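You operate a simulated robot arm through the tools that you are given. There is no shell and no other tool. Be economical: measure what you need, move in short steps, check, and stop when the job is done.

Carry out the task below with a simulated robot arm. There is one attempt and no reset: what you move stays moved.

TASK
Put the pepper mill and the grey starter jar in the skillet.

It is judged by the outcome, as a careful person would: the job done as asked, and still so three seconds after it is handed in. It fails if anything else is knocked over, pushed out of place, dropped, spilled or broken.

THE ROBOT
A 7-joint arm with a two-finger parallel gripper, fixed in place. Base frame: the origin is at the foot of the arm, x ahead of it, y to its left, z up; the work surface is at about z = 0. Lengths are in mm, angles in rad, forces in N, time in s.
With the tool pointing down near the work surface it reaches from about 240 to 620 mm from the base axis. Its first joint turns from -1.152 to 1.152 rad. Payload 2.6 kg.
Tool frame: the origin (TCP) lies between the finger pads and is the grasp point; the fingertips stand 30 mm ahead of it; z points along the fingers, y is the line along which they close. The gripper opens to 94 mm. The fingers are 28 mm wide and 10 mm thick; the gripper's body (50 by 96 mm) begins 55 mm behind the TCP.
Orientation is that of the tool frame in the base frame, as a unit quaternion [x, y, z, w]. With the fingers straight down and closing along the base's y, the tool's x points along the base's -x, its y along +y and its z along -z.

THE INTERFACE
- The arm moves only by the tool step_arm. Its argument "series" is a list of rows, each an object (a shift or turn left out is 0, a gripper value left out holds the last) with "linear": the shift along the tool's x, y, z in mm, a list of three; "dr": the turn, a rotation vector about the tool's x, y, z in rad, a list of three. In form: [{"linear": [dx, dy, dz], "dr": [rx, ry, rz]}, ...]. A call has 1 to 20 rows; each row shifts and turns the commanded pose from where the row before left it, along the tool's axes as they then stand. "claw" is the gripper command, from -1 (shut) to 1 (fully open), values between in proportion, set as the call begins (left out, the last holds). A row lasts 0.2 s, in which the tool goes at most 50 mm and 0.15 rad; a call with a longer step from one row to the next is refused whole, and so is a gripper value outside its range. A pose out of reach is approached as far as the arm can. The call stops where the force on the tool passes 40 N (or 10 N more than at its start, if that is more) or the arm is blocked; 0.2 s more then pass. The fingers move at their own pace (about 72 mm/s each) and stop on an object; they squeeze with about 41 N. The grip force told is the motor's: it shows also when the fingers shut on nothing. Time passes only in rows, and 0.2 s behind the last, so rows that do not move let the fingers close. It gives the time, the measured TCP pose, the force on the tool (base axes), the opening and the grip force at its end, in the units of the frame above (readings bear some noise).
- Cameras (640 x 400 px; columns grow to the right, rows downward): "scene" is fixed at [48.8, 459.8, 550]; the picture's right is [-0.51, -0.86, 0.00], its down [-0.60, 0.36, -0.71] and it looks along [0.61, -0.37, -0.70] (base axes); focal length 265 px, centre (320, 200). "wrist" rides on the gripper at [-37, 0, -58] in the tool frame; the picture's right is [0.00, -1.00, 0.00], its down [0.97, 0.00, -0.24] and it looks along [0.24, 0.00, 0.97] (tool axes); focal length 218 px, centre (320, 200).
- grab_frame(camera): a new picture of that camera. No time passes.
- measure_at(camera, pixels): for up to 12 pixels [column, row] of the newest picture of that camera ("zoom" is the newest enlarged one), the place [x, y, z] in the base frame of the surface seen there, good to about 2 mm. No time passes.
- close_up(camera, box): a new picture of the part [left, top, right, bottom] of that camera's present view, enlarged. No time passes.
- hand_in(): hands the job in; it is judged then, once.

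Work in short steps. Measure before you move; look again where a grasp or a placing could have gone wrong, and mend it. You have 60 turns and 26 pictures in all, those below and enlarged ones among them. Open the gripper and draw the arm clear of the work before you hand the job in, unless the task says otherwise; then end with one line.

The tools are called after "Call:" as a command line: name --argument value ..., lists and objects as JSON in quotes. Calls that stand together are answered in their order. step_arm: Moves the arm, as the interface text tells. Its arguments: {"type":"object","properties":{"series":{"type":"array","items":{"type":"object","properties":{"linear":{"type":"array","items":{"type":"number"}},"dr":{"type":"array","items":{"type":"number"}}}}},"claw":{"type":"number"}},"required":["series"]} The other tools are called the same way: grab_frame (camera) takes a picture; measure_at (camera, pixels) gives the place of the surface under pixels of a picture; close_up (camera, box) takes an enlarged picture of a part of a camera's view; hand_in () hands the job in.

At the start:

```text
clock: 0.0
tcp_pos: [365.1, 220.7, 348.9]
ee_rot: [-0.001, 1.0, 0.001, 0.0]
wrist_force: [0.2, 0.2, 0.7]
gripper_width: 94.1
finger_force: 0.0
```

scene: 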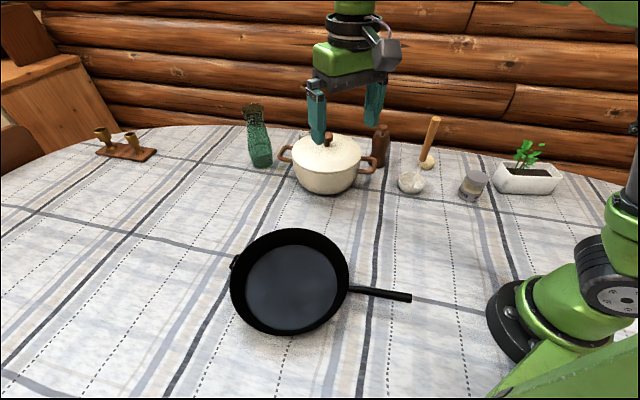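
wrist: 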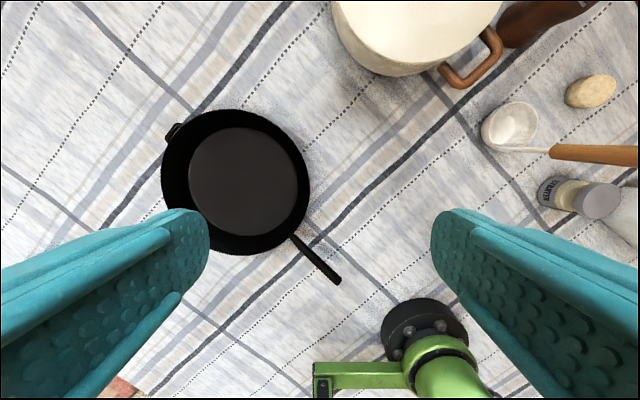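

The mill looks to be the brown object near (380,145) and the jar the one near (473,185). I take an enlarged view before measuring.

Call:
close_up --camera "scene" --box '[340, 100, 580, 250]'

Call:
measure_at --camera "scene" --pixels '[[292, 275], [292, 230], [232, 285], [348, 275], [285, 333], [410, 297], [350, 289], [380, 128], [382, 150], [378, 165], [473, 176], [470, 197]]'

```text
2.67 times, centred on (460, 175) of scene
```

zoom: 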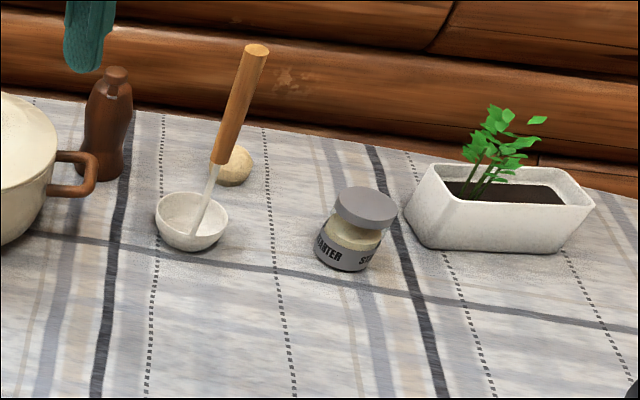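

```text
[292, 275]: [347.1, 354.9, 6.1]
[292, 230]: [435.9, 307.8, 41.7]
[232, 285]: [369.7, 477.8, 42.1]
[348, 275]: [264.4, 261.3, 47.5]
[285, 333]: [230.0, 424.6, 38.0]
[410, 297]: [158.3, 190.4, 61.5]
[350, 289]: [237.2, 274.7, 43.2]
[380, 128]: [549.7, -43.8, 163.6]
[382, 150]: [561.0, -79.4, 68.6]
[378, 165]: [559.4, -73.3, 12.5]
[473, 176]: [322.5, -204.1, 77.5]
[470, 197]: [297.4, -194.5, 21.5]
```

Now I measure the mill and the jar in the enlarged picture.

Call:
measure_at --camera "zoom" --pixels '[[116, 71], [108, 95], [108, 125], [103, 170], [85, 155], [125, 155], [368, 200], [336, 203], [396, 210], [342, 268], [318, 240], [362, 235]]'

Call:
measure_at --camera "zoom" --pixels '[[256, 50], [215, 165], [190, 250], [232, 160], [92, 170], [75, 158], [90, 120], [130, 115], [368, 190], [368, 222], [410, 215], [160, 215]]'

```text
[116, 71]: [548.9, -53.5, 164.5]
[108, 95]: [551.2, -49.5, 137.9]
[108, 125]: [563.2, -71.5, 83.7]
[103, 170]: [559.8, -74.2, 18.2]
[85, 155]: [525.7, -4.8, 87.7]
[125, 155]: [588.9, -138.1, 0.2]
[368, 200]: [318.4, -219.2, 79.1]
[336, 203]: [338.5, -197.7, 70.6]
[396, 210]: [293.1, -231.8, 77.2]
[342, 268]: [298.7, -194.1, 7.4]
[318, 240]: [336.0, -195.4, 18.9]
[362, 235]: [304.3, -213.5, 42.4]
```

```text
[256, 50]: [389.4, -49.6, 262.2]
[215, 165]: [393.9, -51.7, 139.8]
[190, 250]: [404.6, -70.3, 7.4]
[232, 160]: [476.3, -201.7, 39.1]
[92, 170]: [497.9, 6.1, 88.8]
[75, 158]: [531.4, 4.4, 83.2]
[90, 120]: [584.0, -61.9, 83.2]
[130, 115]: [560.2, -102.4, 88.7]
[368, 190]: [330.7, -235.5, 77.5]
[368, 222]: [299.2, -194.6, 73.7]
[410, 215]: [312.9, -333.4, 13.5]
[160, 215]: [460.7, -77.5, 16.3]
```

The mill's axis is near (573,-85), but its top reads closer to the camera than its body. I move over it at the present height, which is above the ladle handle (262), and look down with the wrist camera.

Call:
step_arm --series '[{"linear": [-18, -43.7, 0]}, {"linear": [-18, -43.7, 0]}, {"linear": [-18, -43.7, 0]}, {"linear": [-18, -43.7, 0]}, {"linear": [-18, -43.7, 0]}, {"linear": [-18, -43.7, 0]}, {"linear": [-18, -43.7, 0]}]'

Call:
grab_frame --camera "wrist"

```text
clock: 1.6
tcp_pos: [492.3, -84.5, 349.2]
ee_rot: [0.0, 1.0, 0.0, 0.0]
wrist_force: [1.1, -0.9, 0.2]
gripper_width: 94.1
finger_force: 0.0
```

```text
22 pictures are left
```

wrist: 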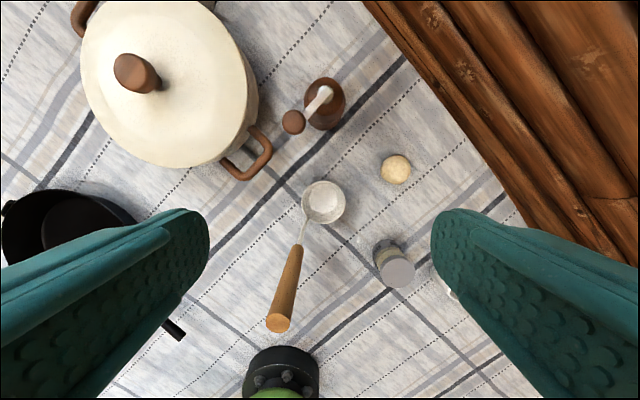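

The mill has a crank whose knob points to the camera side (knob at (293,122), body at (325,104)). I measure the parts.

Call:
measure_at --camera "wrist" --pixels '[[293, 122], [322, 93], [318, 100], [335, 115], [326, 122], [345, 100], [310, 90], [335, 82], [272, 145], [245, 172], [135, 70], [403, 272]]'

Call:
close_up --camera "wrist" --box '[240, 50, 400, 150]'

```text
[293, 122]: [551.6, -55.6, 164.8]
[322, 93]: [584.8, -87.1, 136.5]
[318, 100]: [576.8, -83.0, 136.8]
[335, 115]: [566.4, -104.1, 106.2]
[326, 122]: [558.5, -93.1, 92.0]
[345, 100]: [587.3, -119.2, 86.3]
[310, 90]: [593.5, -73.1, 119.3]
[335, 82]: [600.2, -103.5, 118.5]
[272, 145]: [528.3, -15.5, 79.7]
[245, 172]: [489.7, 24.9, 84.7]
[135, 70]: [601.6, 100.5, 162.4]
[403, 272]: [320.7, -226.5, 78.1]
```

```text
4.00 times, centred on (320, 100) of wrist
```

zoom: 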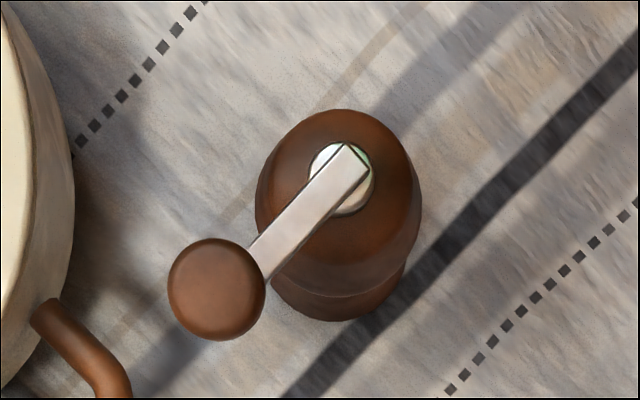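

The crank arm (z≈137) runs from the axis (585,-89) to the knob (552,-56, z 165), so the mill must be gripped with the tool's x along the crank. I take the jar first: move above it and look.

Call:
measure_at --camera "wrist" --pixels '[[385, 15], [430, 70], [470, 130], [370, 5], [256, 80], [256, 105]]'

Call:
step_arm --series '[{"linear": [37, -33, 0]}, {"linear": [37, -33, 0]}, {"linear": [37, -33, 0]}, {"linear": [37, -33, 0]}]'

Call:
grab_frame --camera "wrist"

```text
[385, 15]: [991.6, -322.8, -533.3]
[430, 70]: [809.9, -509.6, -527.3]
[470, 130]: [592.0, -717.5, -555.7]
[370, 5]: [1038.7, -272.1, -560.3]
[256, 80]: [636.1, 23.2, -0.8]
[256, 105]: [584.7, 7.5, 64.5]
```

```text
clock: 2.6
tcp_pos: [342.1, -216.2, 348.5]
ee_rot: [-0.001, 1.0, 0.001, 0.001]
wrist_force: [0.3, -0.5, 0.1]
gripper_width: 94.0
finger_force: 0.2
```

```text
20 pictures are left
```

wrist: 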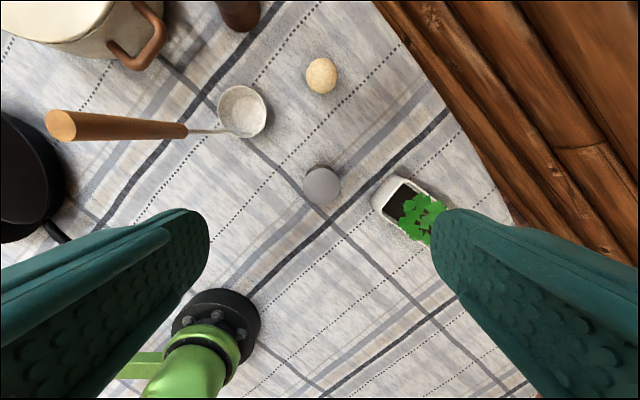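

The jar's lid is at (322,186) and the planter's near corner at (375,205). I measure both.

Call:
measure_at --camera "wrist" --pixels '[[322, 186], [306, 186], [338, 186], [322, 202], [322, 169], [322, 167], [373, 208], [375, 195], [400, 178], [425, 220], [245, 135], [310, 175]]'

Call:
close_up --camera "scene" --box '[435, 150, 531, 210]'

```text
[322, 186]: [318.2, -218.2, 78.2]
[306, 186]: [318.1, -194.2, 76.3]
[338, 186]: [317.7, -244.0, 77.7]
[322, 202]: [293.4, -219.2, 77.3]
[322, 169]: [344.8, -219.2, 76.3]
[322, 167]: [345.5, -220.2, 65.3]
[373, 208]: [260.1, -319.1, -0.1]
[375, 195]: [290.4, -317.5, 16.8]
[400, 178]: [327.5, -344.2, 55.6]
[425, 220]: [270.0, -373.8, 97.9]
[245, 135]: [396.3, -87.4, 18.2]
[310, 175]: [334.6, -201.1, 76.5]
```

```text
6.67 times, centred on (483, 180) of scene
```

zoom: 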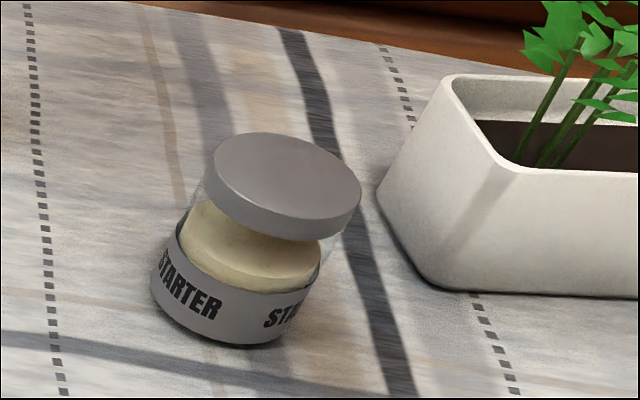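

The jar is upright, about 52 wide, with its axis at (318.5,-219) and its top at 78. I go above it and descend to TCP z≈50 with the fingers open; the planter is clear by about 40 mm.

Call:
step_arm --series '[{"linear": [23.6, -2.8, 0]}, {"linear": [0, 0, 45]}, {"linear": [0, 0, 45]}, {"linear": [0, 0, 45]}, {"linear": [0, 0, 45]}, {"linear": [0, 0, 40]}, {"linear": [0, 0, 30]}, {"linear": [0, 0, 25]}, {"linear": [0, 0, 23.5]}, {"linear": [0, 0, 0]}]' --claw 1

```text
clock: 4.8
tcp_pos: [318.5, -218.7, 49.8]
ee_rot: [0.0, 1.0, 0.0, 0.0]
wrist_force: [0.8, 0.3, -0.4]
gripper_width: 93.7
finger_force: 0.0
```

The tool is in position with no contact. I close on the jar.

Call:
step_arm --series '[{"linear": [0, 0, 0]}, {"linear": [0, 0, 0]}, {"linear": [0, 0, 0]}, {"linear": [0, 0, 0]}]' --claw -1

```text
clock: 5.8
tcp_pos: [320.3, -219.8, 50.6]
ee_rot: [0.0, 1.0, 0.0, 0.0]
wrist_force: [-0.9, 0.3, 1.2]
gripper_width: 57.3
finger_force: 40.9
```

The jar is held at a width of 57. I lift straight up to z≈345.

Call:
step_arm --series '[{"linear": [0, 0, -15]}, {"linear": [0, 0, -30]}, {"linear": [0, 0, -40]}, {"linear": [0, 0, -45]}, {"linear": [0, 0, -45]}, {"linear": [0, 0, -45]}, {"linear": [0, 0, -40]}, {"linear": [0, 0, -35]}]'

Call:
grab_frame --camera "scene"

```text
clock: 7.6
tcp_pos: [319.7, -219.5, 344.7]
ee_rot: [-0.001, 1.0, 0.0, 0.0]
wrist_force: [-0.2, 0.4, -2.3]
gripper_width: 57.3
finger_force: 41.0
```

```text
18 pictures are left
```

scene: 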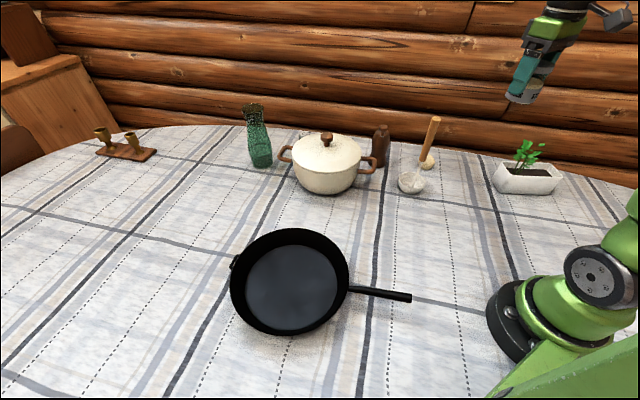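

The jar is held. I measure the skillet's floor edges, (246,285), (336,280), (300,247) and (285,307), and its rim.

Call:
measure_at --camera "scene" --pixels '[[249, 285], [333, 280], [300, 249], [285, 304], [290, 278], [262, 260], [325, 297], [231, 280], [349, 275], [290, 229], [278, 332], [236, 260]]'

```text
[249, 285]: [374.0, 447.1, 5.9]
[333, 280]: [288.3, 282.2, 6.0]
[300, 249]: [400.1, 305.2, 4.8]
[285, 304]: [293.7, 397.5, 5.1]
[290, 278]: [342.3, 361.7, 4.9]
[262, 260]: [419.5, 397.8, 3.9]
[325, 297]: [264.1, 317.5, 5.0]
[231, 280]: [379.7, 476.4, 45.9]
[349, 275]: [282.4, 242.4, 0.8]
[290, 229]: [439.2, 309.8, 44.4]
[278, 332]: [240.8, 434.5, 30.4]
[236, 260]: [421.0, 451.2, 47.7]
```

The skillet's floor is centred near (335,363) with radius about 90. I'll set the jar at (293,363) and the mill later at (377,363). Traverse at z 345 along x≈319.

Call:
step_arm --series '[{"linear": [0, 20, 0]}, {"linear": [0, 40, 0]}, {"linear": [0, 45, 0]}, {"linear": [0, 45, 0]}, {"linear": [0, 45, 0]}, {"linear": [0, 45, 0]}, {"linear": [0, 45, 0]}, {"linear": [0, 45, 0]}, {"linear": [0, 45, 0]}, {"linear": [0, 45, 0]}, {"linear": [5, 45, 0]}, {"linear": [5, 45, 0]}, {"linear": [5, 40, 0]}, {"linear": [6, 22.5, 0]}, {"linear": [5.7, 10, 0]}, {"linear": [0, 0, 0]}]'

Call:
grab_frame --camera "wrist"

```text
clock: 11.0
tcp_pos: [294.2, 363.5, 346.2]
ee_rot: [0.0, 1.0, 0.0, 0.0]
wrist_force: [0.1, -0.4, -2.0]
gripper_width: 56.9
finger_force: 40.8
```

```text
17 pictures are left
```

wrist: 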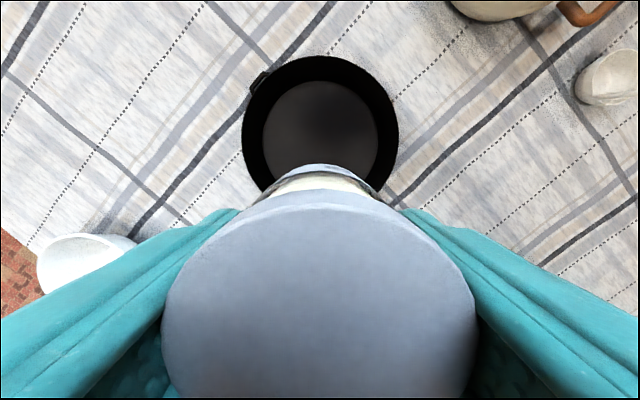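

A white cup I had not seen shows at (80,262). I measure it and the skillet's floor edges.

Call:
measure_at --camera "wrist" --pixels '[[80, 245], [120, 240], [45, 270], [70, 275], [266, 130], [376, 130], [320, 84], [320, 60], [244, 120], [397, 120]]'

```text
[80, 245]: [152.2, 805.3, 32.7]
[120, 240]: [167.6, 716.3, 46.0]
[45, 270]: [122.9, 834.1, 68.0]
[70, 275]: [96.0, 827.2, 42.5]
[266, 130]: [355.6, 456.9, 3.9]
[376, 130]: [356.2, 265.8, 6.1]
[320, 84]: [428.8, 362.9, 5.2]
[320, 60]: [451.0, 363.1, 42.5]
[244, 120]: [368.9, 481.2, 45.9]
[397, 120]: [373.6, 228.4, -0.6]
```

The cup is far off at y>700, and the floor centre is confirmed near (333,361). I descend to just above the floor.

Call:
step_arm --series '[{"linear": [0, 0, 30]}, {"linear": [0, 0, 45]}, {"linear": [0, 0, 45]}, {"linear": [0, 0, 45]}, {"linear": [0, 0, 45]}, {"linear": [0, 0, 35]}, {"linear": [0, 0, 20]}, {"linear": [0, 0, 12]}, {"linear": [0, 0, 6]}, {"linear": [0, 0, 0]}]'

```text
clock: 13.2
tcp_pos: [293.2, 362.4, 63.5]
ee_rot: [0.0, 1.0, 0.0, 0.0]
wrist_force: [-0.4, 0.4, -2.5]
gripper_width: 56.9
finger_force: 40.9
```

I'm about 7 mm above contact. I ease down in 2 mm steps.

Call:
step_arm --series '[{"linear": [0, 0, 2]}, {"linear": [0, 0, 2]}, {"linear": [0, 0, 1.5]}, {"linear": [0, 0, 1]}, {"linear": [0, 0, 0]}]'

```text
clock: 14.4
tcp_pos: [293.3, 362.3, 55.4]
ee_rot: [0.0, 1.0, -0.001, -0.001]
wrist_force: [-0.2, -0.3, -2.2]
gripper_width: 57.2
finger_force: 40.9
```

Call:
step_arm --series '[{"linear": [0, 0, 0.8]}, {"linear": [0, 0, 0]}]'

```text
clock: 15.0
tcp_pos: [293.1, 362.1, 55.7]
ee_rot: [0.001, 1.0, 0.0, 0.0]
wrist_force: [-2.1, -4.5, 7.8]
gripper_width: 57.0
finger_force: 41.3
```

The force reading shows contact (7.8 N). I open part way so the fingers keep clear of the skillet wall, then rise.

Call:
step_arm --series '[{"linear": [0, 0, 0]}, {"linear": [0, 0, 0]}, {"linear": [0, 0, 0]}]' --claw 0.75

Call:
step_arm --series '[{"linear": [0, 0, -10]}, {"linear": [0, 0, -25]}, {"linear": [0, 0, -40]}, {"linear": [0, 0, -45]}, {"linear": [0, 0, -45]}, {"linear": [0, 0, -45]}, {"linear": [0, 0, -45]}, {"linear": [0, 0, -36]}]'

Call:
grab_frame --camera "scene"

```text
clock: 15.8
tcp_pos: [292.6, 363.3, 54.5]
ee_rot: [-0.001, 1.0, 0.001, 0.0]
wrist_force: [0.1, 0.2, 0.7]
gripper_width: 82.5
finger_force: 0.1
```

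```text
clock: 17.6
tcp_pos: [293.7, 361.6, 346.0]
ee_rot: [0.0, 1.0, 0.0, 0.0]
wrist_force: [-0.3, 0.7, -0.3]
gripper_width: 82.4
finger_force: 0.1
```

```text
16 pictures are left
```

scene: 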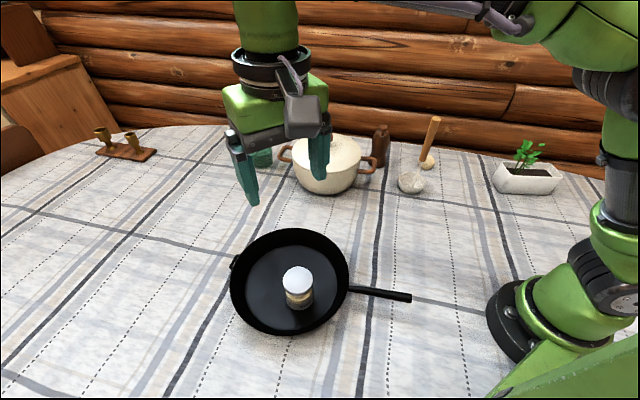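

The jar stands upright in the skillet. Now I look at the mill's profile to choose the grip height.

Call:
close_up --camera "scene" --box '[340, 115, 420, 175]'

```text
6.67 times, centred on (380, 145) of scene
```

zoom: 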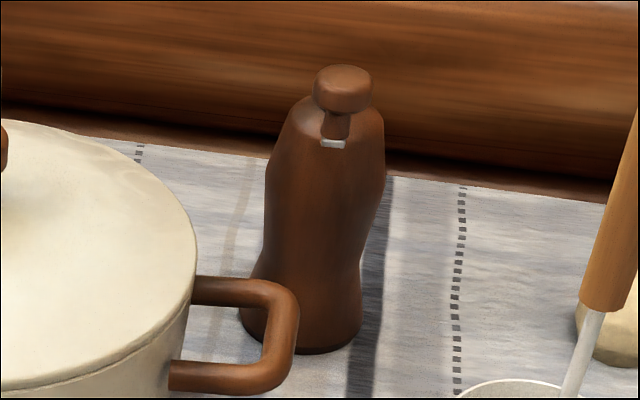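

Call:
measure_at --camera "zoom" --pixels '[[325, 160], [325, 190], [320, 220], [315, 250], [310, 300], [308, 345], [269, 180], [381, 180], [272, 240], [366, 240], [250, 310], [362, 310]]'

```text
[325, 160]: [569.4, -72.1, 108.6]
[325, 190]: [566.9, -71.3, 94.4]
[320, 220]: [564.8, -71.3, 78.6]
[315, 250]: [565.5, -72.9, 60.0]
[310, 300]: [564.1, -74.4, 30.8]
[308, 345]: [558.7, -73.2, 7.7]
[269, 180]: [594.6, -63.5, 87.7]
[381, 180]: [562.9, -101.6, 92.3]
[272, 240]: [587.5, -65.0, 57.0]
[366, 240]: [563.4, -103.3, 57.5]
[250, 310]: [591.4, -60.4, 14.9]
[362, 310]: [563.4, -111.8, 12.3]
```

The mill's axis is near (584,-88.5), about 50 wide at z≈88. I open fully, traverse at z≈349, lower to about 270, and turn +0.77 about the tool's z so the crank lies under tool +x.

Call:
step_arm --series '[{"linear": [-10, -15, 0]}, {"linear": [-24, -37.5, 0]}, {"linear": [-24, -37.5, 0]}, {"linear": [-24, -37.5, 0]}, {"linear": [-24, -37.5, 0]}, {"linear": [-24, -37.5, 0]}, {"linear": [-24, -37.5, 0]}, {"linear": [-24, -37.5, 0]}, {"linear": [-24, -37.5, 10]}, {"linear": [-24, -37.5, 15]}, {"linear": [-24, -37.5, 15]}, {"linear": [-24, -37.5, 15]}, {"linear": [-16.6, -22.6, 15]}, {"linear": [0, 0, 5], "dr": [0, 0, 0.1285]}, {"dr": [0, 0, 0.1285]}, {"dr": [0, 0, 0.1285]}, {"dr": [0, 0, 0.1285]}, {"dr": [0, 0, 0.1285]}, {"dr": [0, 0, 0.1285]}, {"linear": [0, 0, 0]}]' --claw 1

Call:
grab_frame --camera "wrist"

```text
clock: 21.8
tcp_pos: [561.3, -58.3, 272.6]
ee_rot: [0.377, 0.926, 0.0, 0.0]
wrist_force: [0.0, -0.3, 0.2]
gripper_width: 94.2
finger_force: 0.1
out of reach, approached as far as the arm can: row 12, 13
```

```text
14 pictures are left
```

wrist: 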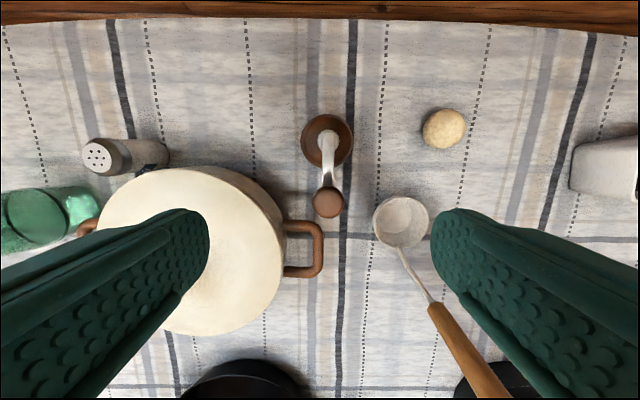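

The crank lines up with the tool's x (knob (328,203), pivot (327,140)), but the last shift was cut short by reach at this height. I lower to about z 212, still over the knob, and read the pose.

Call:
step_arm --series '[{"linear": [0, 0, 30]}, {"linear": [0, 0, 30]}, {"linear": [0, 0, 0]}]'

Call:
measure_at --camera "wrist" --pixels '[[328, 205], [327, 140], [329, 160], [303, 140], [353, 140], [327, 116], [312, 240]]'

```text
clock: 22.6
tcp_pos: [563.0, -57.6, 211.2]
ee_rot: [0.377, 0.926, 0.0, 0.0]
wrist_force: [0.1, -0.2, -0.2]
gripper_width: 93.7
finger_force: 0.0
```

```text
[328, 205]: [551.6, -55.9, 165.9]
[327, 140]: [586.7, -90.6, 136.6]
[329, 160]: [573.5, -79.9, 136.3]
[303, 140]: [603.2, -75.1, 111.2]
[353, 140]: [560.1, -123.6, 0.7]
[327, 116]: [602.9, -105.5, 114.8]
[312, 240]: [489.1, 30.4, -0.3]
```

The axis is about (585,-89). I shift tool (-37.7,-7.2) at this height.

Call:
step_arm --series '[{"linear": [-19, -3.6, 0]}, {"linear": [-18.7, -3.6, 0]}, {"linear": [0, 0, 0]}]'

Call:
grab_frame --camera "wrist"

```text
clock: 23.4
tcp_pos: [583.9, -89.6, 211.0]
ee_rot: [0.376, 0.927, -0.001, 0.0]
wrist_force: [0.3, -0.1, 1.0]
gripper_width: 94.3
finger_force: 0.1
```

```text
13 pictures are left
```

wrist: 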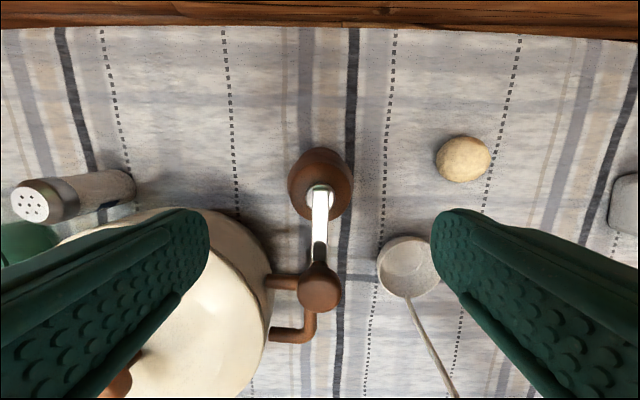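

The mill is centred between the fingers and clear of the pot. I descend to TCP z≈92, where the gripper body stays above the crank arm (137) and the knob sits outside it.

Call:
step_arm --series '[{"linear": [0, 0, 30]}, {"linear": [0, 0, 30]}, {"linear": [0, 0, 25]}, {"linear": [0, 0, 15]}, {"linear": [0, 0, 10]}, {"linear": [0, 0, 9]}, {"linear": [0, 0, 0]}]'

Call:
grab_frame --camera "wrist"

```text
clock: 25.0
tcp_pos: [585.4, -89.5, 92.8]
ee_rot: [0.377, 0.926, -0.001, 0.0]
wrist_force: [-0.1, 0.0, 1.0]
gripper_width: 94.1
finger_force: 0.0
```

```text
12 pictures are left
```

wrist: 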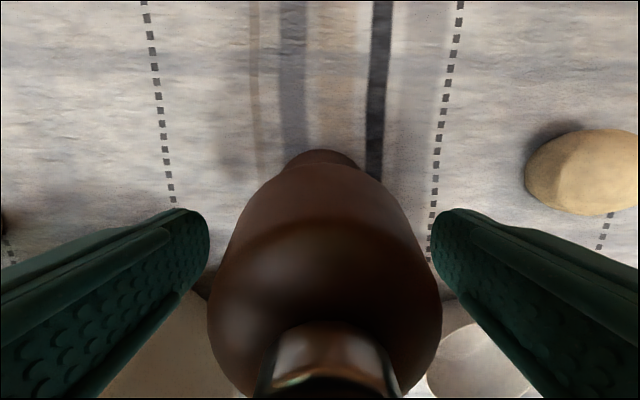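

The mill is between the fingers with no contact. I close.

Call:
step_arm --series '[{"linear": [0, 0, 0]}, {"linear": [0, 0, 0]}, {"linear": [0, 0, 0]}, {"linear": [0, 0, 0]}]' --claw -1

Call:
step_arm --series '[{"linear": [0, 0, -5]}, {"linear": [0, 0, -10]}, {"linear": [0, 0, -10]}, {"linear": [0, 0, 0]}]'

Call:
grab_frame --camera "scene"

```text
clock: 26.0
tcp_pos: [585.4, -88.3, 93.2]
ee_rot: [0.377, 0.926, 0.0, 0.0]
wrist_force: [0.0, -0.3, 0.5]
gripper_width: 56.3
finger_force: 41.1
```

```text
clock: 27.0
tcp_pos: [583.6, -90.0, 117.6]
ee_rot: [0.376, 0.927, 0.0, 0.0]
wrist_force: [-0.1, 0.3, -2.3]
gripper_width: 56.5
finger_force: 41.2
```

```text
11 pictures are left
```

scene: 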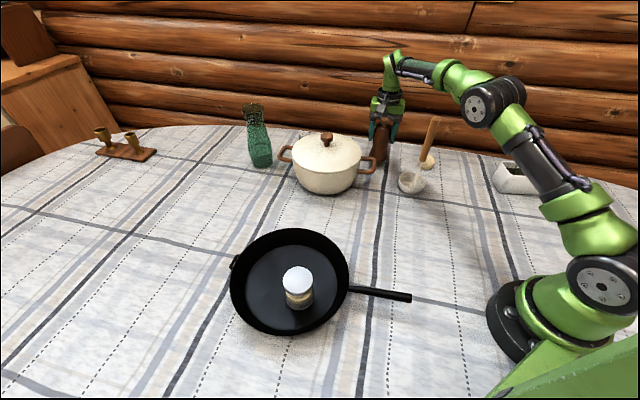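

The mill is held and lifted (width 56, about 2.5 N). I rise to 211, draw back along tool +x, and rise to about 300.

Call:
step_arm --series '[{"linear": [0, 0, -30]}, {"linear": [0, 0, -35]}, {"linear": [0, 0, -28]}, {"linear": [20, 0, 0]}, {"linear": [20, 0, 0]}, {"linear": [10, 0, -20]}, {"linear": [10, 0, -30]}, {"linear": [0, 0, -30]}, {"linear": [0, 0, -10]}, {"linear": [0, 0, 0]}]'

```text
clock: 29.2
tcp_pos: [541.3, -48.0, 299.9]
ee_rot: [0.376, 0.926, 0.001, -0.001]
wrist_force: [0.1, -1.4, -1.6]
gripper_width: 56.7
finger_force: 40.7
```

Mill bottom is at about z 207, above the pot knob (166). I turn back to yaw 0 and traverse to (375,362).

Call:
step_arm --series '[{"dr": [0, 0, -0.1285]}, {"dr": [0, 0, -0.1285]}, {"dr": [0, 0, -0.1285]}, {"dr": [0, 0, -0.1285]}, {"dr": [0, 0, -0.1285]}, {"dr": [0, 0, -0.1285]}, {"linear": [8, 20, 0]}, {"linear": [15, 37, 0]}, {"linear": [15, 37, 0]}, {"linear": [15, 37, 0]}, {"linear": [15, 37, 0]}, {"linear": [15, 37, 0]}, {"linear": [15, 37, 0]}, {"linear": [15, 37, 0]}, {"linear": [15, 37, 0]}, {"linear": [15, 37, 0]}, {"linear": [15, 37, 0]}, {"linear": [8.3, 20, 0]}, {"linear": [0, 0, 0]}]'

Call:
grab_frame --camera "scene"

```text
clock: 33.2
tcp_pos: [374.7, 362.0, 300.1]
ee_rot: [0.0, 1.0, 0.0, 0.0]
wrist_force: [-0.6, 0.1, -2.5]
gripper_width: 56.3
finger_force: 41.6
```

```text
10 pictures are left
```

scene: 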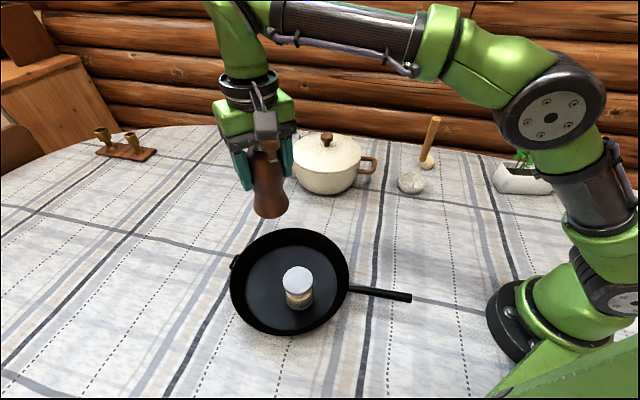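

The mill hangs straight, clear of the jar. I descend to just above contact (expected TCP z≈98).

Call:
step_arm --series '[{"linear": [0, 0, 25]}, {"linear": [0, 0, 40]}, {"linear": [0, 0, 40]}, {"linear": [0, 0, 35]}, {"linear": [0, 0, 25]}, {"linear": [0, 0, 15]}, {"linear": [0, 0, 10]}, {"linear": [0, 0, 5]}, {"linear": [0, 0, 0]}]'

Call:
step_arm --series '[{"linear": [0, 0, 2]}, {"linear": [0, 0, 2]}, {"linear": [0, 0, 1]}, {"linear": [0, 0, 0]}]'

```text
clock: 35.2
tcp_pos: [376.7, 361.5, 104.6]
ee_rot: [0.001, 1.0, 0.0, 0.0]
wrist_force: [0.2, 0.0, -1.6]
gripper_width: 56.3
finger_force: 41.0
```

```text
clock: 36.2
tcp_pos: [375.4, 363.4, 100.1]
ee_rot: [0.0, 1.0, 0.0, 0.0]
wrist_force: [0.5, 0.2, -2.3]
gripper_width: 56.5
finger_force: 41.2
```

No contact yet. I go on in 1 mm steps.

Call:
step_arm --series '[{"linear": [0, 0, 1]}, {"linear": [0, 0, 1]}, {"linear": [0, 0, 0]}]'

```text
clock: 37.0
tcp_pos: [375.4, 363.0, 98.1]
ee_rot: [0.001, 1.0, 0.0, 0.0]
wrist_force: [0.4, 0.1, -2.1]
gripper_width: 56.4
finger_force: 41.7
```

Call:
step_arm --series '[{"linear": [0, 0, 1]}, {"linear": [0, 0, 0]}]'

```text
clock: 37.6
tcp_pos: [374.5, 362.8, 97.6]
ee_rot: [0.0, 1.0, 0.001, 0.0]
wrist_force: [-1.0, -1.8, 3.0]
gripper_width: 56.4
finger_force: 40.6
```

Contact (3 N). I release gently and look.

Call:
step_arm --series '[{"linear": [0, 0, 0]}, {"linear": [0, 0, 0]}, {"linear": [0, 0, 0]}, {"linear": [0, 0, 0]}]' --claw 1

Call:
close_up --camera "scene" --box '[200, 150, 440, 300]'

```text
clock: 38.6
tcp_pos: [374.7, 363.0, 97.9]
ee_rot: [0.0, 1.0, 0.002, 0.0]
wrist_force: [-0.5, -0.6, -0.7]
gripper_width: 94.3
finger_force: 0.1
```

```text
2.67 times, centred on (320, 225) of scene
```

zoom: 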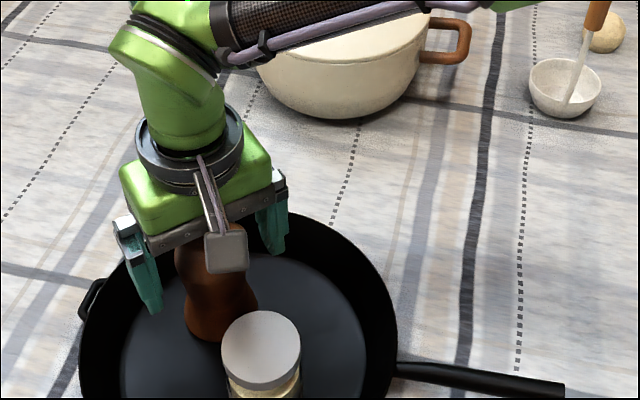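

The mill stands free between the open fingers. I rise straight up, slowly at first, the reverse of the approach.

Call:
step_arm --series '[{"linear": [0, 0, -5]}, {"linear": [0, 0, -10]}, {"linear": [0, 0, -20]}, {"linear": [0, 0, -30]}, {"linear": [0, 0, -40]}, {"linear": [0, 0, -45]}, {"linear": [0, 0, -45]}, {"linear": [0, 0, 0]}]'

Call:
grab_frame --camera "scene"

```text
clock: 40.4
tcp_pos: [374.4, 361.7, 293.8]
ee_rot: [0.0, 1.0, 0.001, 0.0]
wrist_force: [0.3, 0.0, -0.4]
gripper_width: 94.0
finger_force: 0.0
```

```text
8 pictures are left
```

scene: 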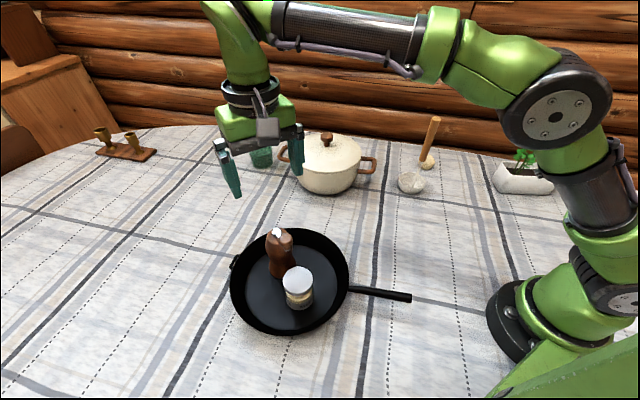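

Both stand in the skillet. I raise further and take a closer view to check the mill's crank.

Call:
step_arm --series '[{"linear": [0, -20, -30]}, {"linear": [0, -40, -20]}, {"linear": [0, -40, 0]}, {"linear": [0, -40, 0]}, {"linear": [0, 0, 0]}, {"linear": [0, 0, 0]}]'

Call:
close_up --camera "scene" --box '[220, 215, 380, 315]'

Call:
grab_frame --camera "wrist"

```text
clock: 41.8
tcp_pos: [375.4, 222.2, 344.8]
ee_rot: [0.0, 1.0, 0.0, 0.0]
wrist_force: [0.0, 0.6, 0.0]
gripper_width: 93.8
finger_force: 0.1
```

```text
4.00 times, centred on (300, 265) of scene
```

zoom: 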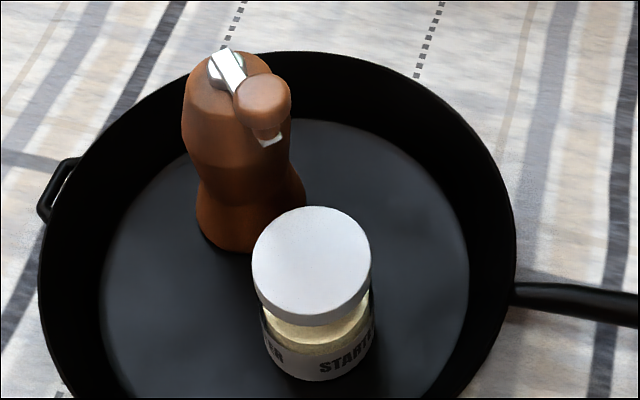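

```text
6 pictures are left
```

wrist: 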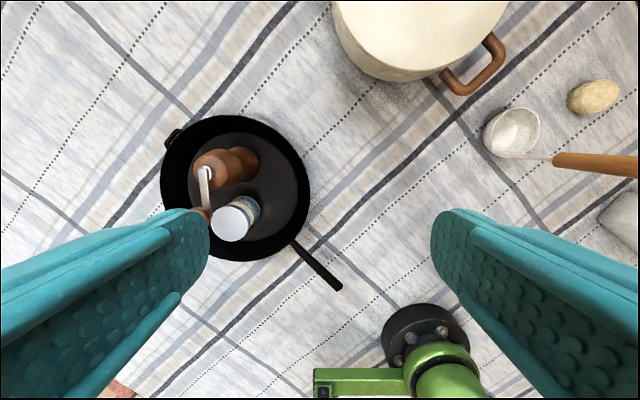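

The mill, with its crank intact, and the jar stand upright and steady in the skillet. The skillet, pot and ladle have not moved, the gripper is open and the arm is clear, so I hand in.

Call:
hand_in

```text
The job is handed in.
```

The pepper mill and the grey starter jar are both standing upright in the skillet; in the last pictures nothing else had been moved.
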